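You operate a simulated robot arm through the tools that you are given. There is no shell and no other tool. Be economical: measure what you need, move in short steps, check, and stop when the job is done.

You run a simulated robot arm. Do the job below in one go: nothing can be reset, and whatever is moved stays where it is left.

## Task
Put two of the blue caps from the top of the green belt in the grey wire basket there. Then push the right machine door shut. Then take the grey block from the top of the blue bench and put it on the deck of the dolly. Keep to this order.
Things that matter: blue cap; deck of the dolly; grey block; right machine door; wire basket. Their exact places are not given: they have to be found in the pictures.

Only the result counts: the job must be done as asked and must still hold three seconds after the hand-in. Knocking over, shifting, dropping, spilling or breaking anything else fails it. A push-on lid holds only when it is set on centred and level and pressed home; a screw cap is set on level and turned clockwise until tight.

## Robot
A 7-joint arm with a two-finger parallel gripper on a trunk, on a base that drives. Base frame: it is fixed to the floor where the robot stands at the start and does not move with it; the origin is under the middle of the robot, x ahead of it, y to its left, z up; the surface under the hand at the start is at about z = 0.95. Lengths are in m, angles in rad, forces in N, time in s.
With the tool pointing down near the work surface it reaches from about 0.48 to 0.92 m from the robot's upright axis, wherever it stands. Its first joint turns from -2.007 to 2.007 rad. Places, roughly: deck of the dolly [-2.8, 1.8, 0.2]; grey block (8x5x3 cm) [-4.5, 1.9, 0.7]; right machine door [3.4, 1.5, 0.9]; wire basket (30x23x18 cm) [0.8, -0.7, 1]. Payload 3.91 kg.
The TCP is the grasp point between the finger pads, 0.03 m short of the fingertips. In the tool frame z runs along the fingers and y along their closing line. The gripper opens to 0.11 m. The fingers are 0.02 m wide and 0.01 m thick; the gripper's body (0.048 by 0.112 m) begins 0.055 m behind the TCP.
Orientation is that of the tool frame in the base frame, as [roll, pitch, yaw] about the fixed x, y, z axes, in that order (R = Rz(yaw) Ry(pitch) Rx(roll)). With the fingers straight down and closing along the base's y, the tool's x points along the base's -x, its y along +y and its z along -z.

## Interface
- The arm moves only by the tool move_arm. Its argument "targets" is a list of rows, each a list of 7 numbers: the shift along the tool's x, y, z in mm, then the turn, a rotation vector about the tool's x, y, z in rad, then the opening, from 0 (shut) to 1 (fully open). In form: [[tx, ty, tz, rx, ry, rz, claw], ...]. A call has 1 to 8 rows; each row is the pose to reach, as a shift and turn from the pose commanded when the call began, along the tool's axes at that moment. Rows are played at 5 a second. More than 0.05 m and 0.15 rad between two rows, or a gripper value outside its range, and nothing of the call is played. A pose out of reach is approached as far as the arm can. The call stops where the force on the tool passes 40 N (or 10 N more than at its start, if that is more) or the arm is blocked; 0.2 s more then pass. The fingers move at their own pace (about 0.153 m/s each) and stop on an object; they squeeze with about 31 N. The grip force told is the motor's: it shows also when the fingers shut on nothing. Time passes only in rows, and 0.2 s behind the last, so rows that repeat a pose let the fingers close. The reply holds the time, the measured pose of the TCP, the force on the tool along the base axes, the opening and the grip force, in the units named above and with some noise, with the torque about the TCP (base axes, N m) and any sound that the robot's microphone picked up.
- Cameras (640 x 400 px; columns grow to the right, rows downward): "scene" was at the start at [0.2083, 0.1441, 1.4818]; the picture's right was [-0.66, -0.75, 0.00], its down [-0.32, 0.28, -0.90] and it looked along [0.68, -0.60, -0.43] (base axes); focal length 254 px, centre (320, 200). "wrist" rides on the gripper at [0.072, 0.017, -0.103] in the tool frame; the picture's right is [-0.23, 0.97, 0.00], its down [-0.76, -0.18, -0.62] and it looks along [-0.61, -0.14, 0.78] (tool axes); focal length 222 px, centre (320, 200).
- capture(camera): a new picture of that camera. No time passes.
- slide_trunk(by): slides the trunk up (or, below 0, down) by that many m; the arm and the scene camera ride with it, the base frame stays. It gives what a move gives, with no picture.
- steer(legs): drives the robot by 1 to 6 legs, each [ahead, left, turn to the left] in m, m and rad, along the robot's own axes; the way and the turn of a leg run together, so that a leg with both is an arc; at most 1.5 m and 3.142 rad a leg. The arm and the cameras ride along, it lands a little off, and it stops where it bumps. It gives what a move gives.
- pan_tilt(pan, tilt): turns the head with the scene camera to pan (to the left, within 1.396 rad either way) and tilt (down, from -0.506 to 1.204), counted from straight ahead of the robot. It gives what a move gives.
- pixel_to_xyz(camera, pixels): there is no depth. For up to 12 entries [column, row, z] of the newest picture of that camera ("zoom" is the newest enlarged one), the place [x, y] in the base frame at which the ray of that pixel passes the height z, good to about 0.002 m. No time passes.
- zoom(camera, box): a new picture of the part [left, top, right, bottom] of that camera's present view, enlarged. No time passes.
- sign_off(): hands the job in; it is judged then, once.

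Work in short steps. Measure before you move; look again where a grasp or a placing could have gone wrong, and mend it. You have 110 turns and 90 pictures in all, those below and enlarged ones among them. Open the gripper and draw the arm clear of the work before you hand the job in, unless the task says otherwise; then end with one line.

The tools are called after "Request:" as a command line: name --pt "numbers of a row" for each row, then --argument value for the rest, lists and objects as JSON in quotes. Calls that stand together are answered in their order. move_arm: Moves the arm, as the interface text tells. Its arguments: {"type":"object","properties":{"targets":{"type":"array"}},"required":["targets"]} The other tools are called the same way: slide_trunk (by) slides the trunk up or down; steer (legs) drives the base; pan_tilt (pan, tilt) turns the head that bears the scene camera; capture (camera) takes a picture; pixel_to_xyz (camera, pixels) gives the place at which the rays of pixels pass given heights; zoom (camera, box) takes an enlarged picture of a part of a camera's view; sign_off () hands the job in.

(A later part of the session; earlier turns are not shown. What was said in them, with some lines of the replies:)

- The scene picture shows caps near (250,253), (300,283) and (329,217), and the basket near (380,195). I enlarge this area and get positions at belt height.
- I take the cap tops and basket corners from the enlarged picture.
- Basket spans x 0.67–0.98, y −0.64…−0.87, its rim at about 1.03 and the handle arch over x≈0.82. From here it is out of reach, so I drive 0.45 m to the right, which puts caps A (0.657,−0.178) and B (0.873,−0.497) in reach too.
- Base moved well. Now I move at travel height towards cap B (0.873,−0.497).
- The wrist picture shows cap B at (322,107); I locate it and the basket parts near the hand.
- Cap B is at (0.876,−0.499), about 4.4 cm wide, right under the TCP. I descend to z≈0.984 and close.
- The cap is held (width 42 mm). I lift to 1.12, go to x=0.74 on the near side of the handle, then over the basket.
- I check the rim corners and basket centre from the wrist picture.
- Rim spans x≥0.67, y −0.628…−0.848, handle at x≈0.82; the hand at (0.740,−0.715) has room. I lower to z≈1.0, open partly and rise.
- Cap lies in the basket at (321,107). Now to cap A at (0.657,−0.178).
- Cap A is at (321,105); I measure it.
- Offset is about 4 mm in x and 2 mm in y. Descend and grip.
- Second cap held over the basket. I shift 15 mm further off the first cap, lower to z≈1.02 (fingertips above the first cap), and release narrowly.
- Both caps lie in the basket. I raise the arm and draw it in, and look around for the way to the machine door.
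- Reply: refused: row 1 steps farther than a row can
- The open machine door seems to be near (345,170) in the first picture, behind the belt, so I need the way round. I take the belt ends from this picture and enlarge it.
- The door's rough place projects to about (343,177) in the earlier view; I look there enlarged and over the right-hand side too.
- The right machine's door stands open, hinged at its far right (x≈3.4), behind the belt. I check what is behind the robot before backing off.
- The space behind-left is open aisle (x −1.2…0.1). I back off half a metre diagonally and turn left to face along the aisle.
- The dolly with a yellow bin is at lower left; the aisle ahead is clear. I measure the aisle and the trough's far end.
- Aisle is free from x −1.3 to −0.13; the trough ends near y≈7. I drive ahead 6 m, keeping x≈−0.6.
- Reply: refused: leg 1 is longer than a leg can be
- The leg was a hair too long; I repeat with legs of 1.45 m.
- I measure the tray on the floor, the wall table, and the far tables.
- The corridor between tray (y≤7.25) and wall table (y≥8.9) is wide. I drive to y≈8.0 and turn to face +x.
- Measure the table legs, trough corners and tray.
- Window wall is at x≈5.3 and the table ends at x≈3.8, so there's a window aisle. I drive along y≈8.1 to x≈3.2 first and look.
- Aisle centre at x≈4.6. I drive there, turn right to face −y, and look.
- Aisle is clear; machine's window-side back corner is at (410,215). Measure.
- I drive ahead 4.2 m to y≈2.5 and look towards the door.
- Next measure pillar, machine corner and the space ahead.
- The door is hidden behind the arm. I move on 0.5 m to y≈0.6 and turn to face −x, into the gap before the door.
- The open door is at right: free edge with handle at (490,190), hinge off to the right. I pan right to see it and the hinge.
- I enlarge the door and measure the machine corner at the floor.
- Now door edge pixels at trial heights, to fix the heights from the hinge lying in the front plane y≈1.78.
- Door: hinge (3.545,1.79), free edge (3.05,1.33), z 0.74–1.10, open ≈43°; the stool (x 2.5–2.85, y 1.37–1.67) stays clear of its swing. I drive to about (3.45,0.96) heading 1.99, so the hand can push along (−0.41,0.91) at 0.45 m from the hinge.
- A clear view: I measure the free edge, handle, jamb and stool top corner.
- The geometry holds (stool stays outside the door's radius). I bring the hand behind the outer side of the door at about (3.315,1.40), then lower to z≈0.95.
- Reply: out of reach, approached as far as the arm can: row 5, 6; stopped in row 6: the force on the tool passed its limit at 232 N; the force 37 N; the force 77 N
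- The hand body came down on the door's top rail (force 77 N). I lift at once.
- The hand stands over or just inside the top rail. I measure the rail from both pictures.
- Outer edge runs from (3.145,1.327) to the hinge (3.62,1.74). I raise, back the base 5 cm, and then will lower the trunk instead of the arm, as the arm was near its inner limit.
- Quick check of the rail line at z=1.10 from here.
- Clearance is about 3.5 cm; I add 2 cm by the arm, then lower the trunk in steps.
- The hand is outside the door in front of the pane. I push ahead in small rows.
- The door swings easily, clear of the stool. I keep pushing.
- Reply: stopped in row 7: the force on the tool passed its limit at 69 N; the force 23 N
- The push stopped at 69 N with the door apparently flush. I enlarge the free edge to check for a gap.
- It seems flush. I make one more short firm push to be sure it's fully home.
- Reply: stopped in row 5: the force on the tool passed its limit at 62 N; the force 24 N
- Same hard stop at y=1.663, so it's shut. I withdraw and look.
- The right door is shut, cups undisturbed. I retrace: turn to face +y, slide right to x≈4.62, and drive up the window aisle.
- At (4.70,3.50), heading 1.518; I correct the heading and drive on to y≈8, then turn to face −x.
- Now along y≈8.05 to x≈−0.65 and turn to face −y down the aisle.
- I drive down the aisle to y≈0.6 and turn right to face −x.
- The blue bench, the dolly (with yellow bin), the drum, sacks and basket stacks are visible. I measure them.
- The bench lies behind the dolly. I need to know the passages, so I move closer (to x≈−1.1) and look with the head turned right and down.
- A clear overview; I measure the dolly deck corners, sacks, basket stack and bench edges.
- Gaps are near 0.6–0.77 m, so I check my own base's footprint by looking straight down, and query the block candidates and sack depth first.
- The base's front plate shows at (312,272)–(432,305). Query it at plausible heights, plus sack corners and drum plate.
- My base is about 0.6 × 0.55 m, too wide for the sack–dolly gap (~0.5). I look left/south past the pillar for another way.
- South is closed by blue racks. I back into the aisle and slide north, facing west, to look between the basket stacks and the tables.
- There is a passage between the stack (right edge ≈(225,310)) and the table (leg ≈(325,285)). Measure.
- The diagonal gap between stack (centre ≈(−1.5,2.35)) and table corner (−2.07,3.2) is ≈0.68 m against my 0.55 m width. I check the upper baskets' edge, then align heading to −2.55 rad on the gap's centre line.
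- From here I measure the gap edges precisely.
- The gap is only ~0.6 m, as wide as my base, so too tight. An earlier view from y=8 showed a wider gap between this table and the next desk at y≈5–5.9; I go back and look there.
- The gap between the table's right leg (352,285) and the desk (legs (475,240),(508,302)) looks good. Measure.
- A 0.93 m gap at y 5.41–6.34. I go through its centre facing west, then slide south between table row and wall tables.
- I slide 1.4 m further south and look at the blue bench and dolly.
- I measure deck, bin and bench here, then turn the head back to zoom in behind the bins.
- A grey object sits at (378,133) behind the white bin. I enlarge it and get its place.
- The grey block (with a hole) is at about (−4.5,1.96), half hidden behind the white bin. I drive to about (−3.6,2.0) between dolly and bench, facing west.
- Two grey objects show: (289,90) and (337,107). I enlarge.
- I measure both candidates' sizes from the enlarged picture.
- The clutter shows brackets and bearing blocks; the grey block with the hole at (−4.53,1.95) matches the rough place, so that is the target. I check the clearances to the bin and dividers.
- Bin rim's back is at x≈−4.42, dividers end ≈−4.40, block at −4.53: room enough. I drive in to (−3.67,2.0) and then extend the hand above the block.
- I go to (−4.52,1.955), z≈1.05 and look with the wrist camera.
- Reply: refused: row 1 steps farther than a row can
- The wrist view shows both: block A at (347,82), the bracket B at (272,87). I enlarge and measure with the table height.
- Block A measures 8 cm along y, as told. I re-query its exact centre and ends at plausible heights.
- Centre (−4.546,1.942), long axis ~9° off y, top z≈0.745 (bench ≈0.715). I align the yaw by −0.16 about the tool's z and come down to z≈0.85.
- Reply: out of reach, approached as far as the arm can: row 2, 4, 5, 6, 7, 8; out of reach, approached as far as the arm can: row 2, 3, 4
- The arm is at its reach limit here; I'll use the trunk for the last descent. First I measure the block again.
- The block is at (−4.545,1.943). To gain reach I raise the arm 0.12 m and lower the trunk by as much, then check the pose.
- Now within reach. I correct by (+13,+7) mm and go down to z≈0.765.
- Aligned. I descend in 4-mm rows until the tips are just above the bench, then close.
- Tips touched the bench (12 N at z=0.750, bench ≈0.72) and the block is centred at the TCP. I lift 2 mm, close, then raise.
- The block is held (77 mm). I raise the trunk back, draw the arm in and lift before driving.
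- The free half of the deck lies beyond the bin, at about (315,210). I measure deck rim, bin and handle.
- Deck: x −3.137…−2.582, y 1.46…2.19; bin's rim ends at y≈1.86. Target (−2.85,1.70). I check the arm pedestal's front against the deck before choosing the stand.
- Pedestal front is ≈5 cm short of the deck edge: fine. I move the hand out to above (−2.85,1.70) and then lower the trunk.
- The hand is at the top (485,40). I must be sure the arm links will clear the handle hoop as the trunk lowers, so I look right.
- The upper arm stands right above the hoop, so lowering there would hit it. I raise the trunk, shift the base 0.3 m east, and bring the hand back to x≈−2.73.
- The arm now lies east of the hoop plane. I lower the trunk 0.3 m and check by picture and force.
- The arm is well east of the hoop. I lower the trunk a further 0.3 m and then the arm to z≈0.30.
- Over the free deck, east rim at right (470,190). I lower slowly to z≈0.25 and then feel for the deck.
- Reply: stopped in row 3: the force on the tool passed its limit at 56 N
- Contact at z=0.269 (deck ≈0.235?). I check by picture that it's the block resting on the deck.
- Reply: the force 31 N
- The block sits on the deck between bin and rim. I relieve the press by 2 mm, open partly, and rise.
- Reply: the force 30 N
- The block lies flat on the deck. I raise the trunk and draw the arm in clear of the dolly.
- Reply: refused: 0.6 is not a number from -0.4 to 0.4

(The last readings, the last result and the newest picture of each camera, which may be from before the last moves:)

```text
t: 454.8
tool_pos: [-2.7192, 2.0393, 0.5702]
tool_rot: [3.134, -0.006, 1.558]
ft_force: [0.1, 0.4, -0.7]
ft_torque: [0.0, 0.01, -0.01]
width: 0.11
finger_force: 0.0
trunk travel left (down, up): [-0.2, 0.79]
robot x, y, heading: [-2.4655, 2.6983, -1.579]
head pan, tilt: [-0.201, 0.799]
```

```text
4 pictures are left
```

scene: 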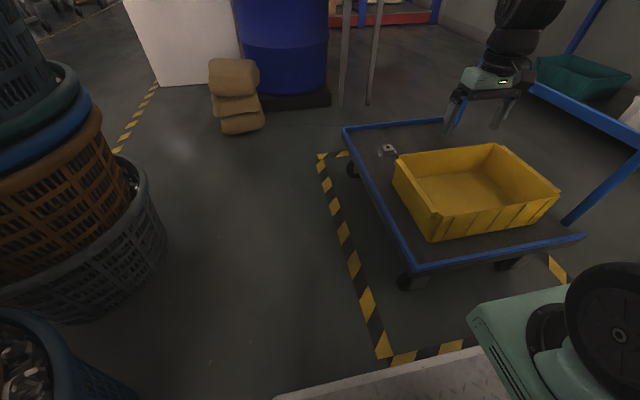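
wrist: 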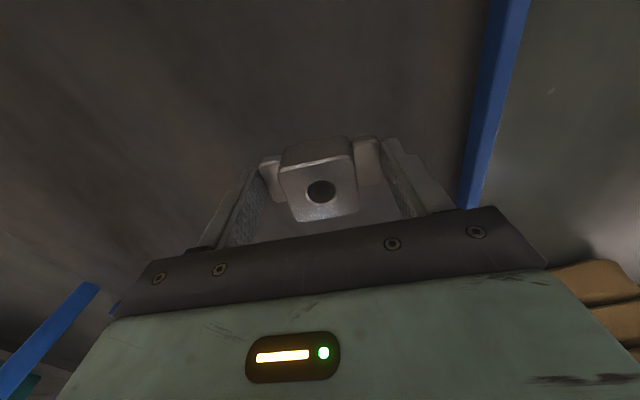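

Block and bin stand as they should. The trunk step was refused as too large; I raise it by 0.4 m so the arm is clear.

Request:
slide_trunk --by 0.4

Request:
capture --camera "scene"

```text
t: 458.6
tool_pos: [-2.7189, 2.0409, 0.9708]
tool_rot: [3.135, -0.005, 1.558]
ft_force: [-0.2, -0.5, -0.2]
ft_torque: [0.02, 0.0, 0.0]
width: 0.1099
finger_force: 0.1
trunk travel left (down, up): [-0.6, 0.39]
robot x, y, heading: [-2.4662, 2.7003, -1.574]
head pan, tilt: [-0.201, 0.799]
```

```text
3 pictures are left
```

scene: 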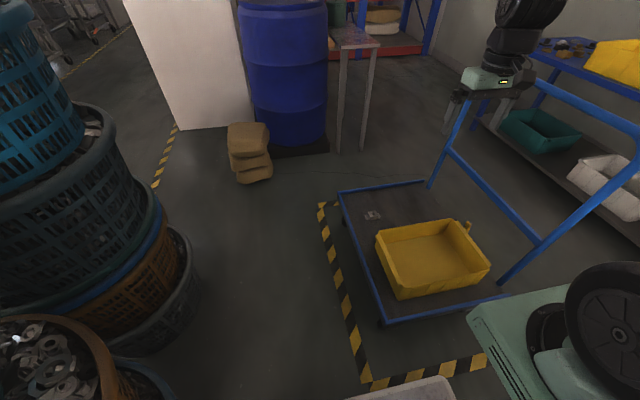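

The block rests on the deck, the gripper is open and the arm is clear. I hand the job in.

Request:
sign_off

```text
The job is handed in.
```

I did all three parts in the order asked and handed the job in: two blue caps are in the wire basket, the right machine door is shut, and the grey block is on the deck of the dolly. While lining up on the door, the hand came down on its top rail and the force peaked at 232 N before I lifted off; the pictures showed no shift or damage.
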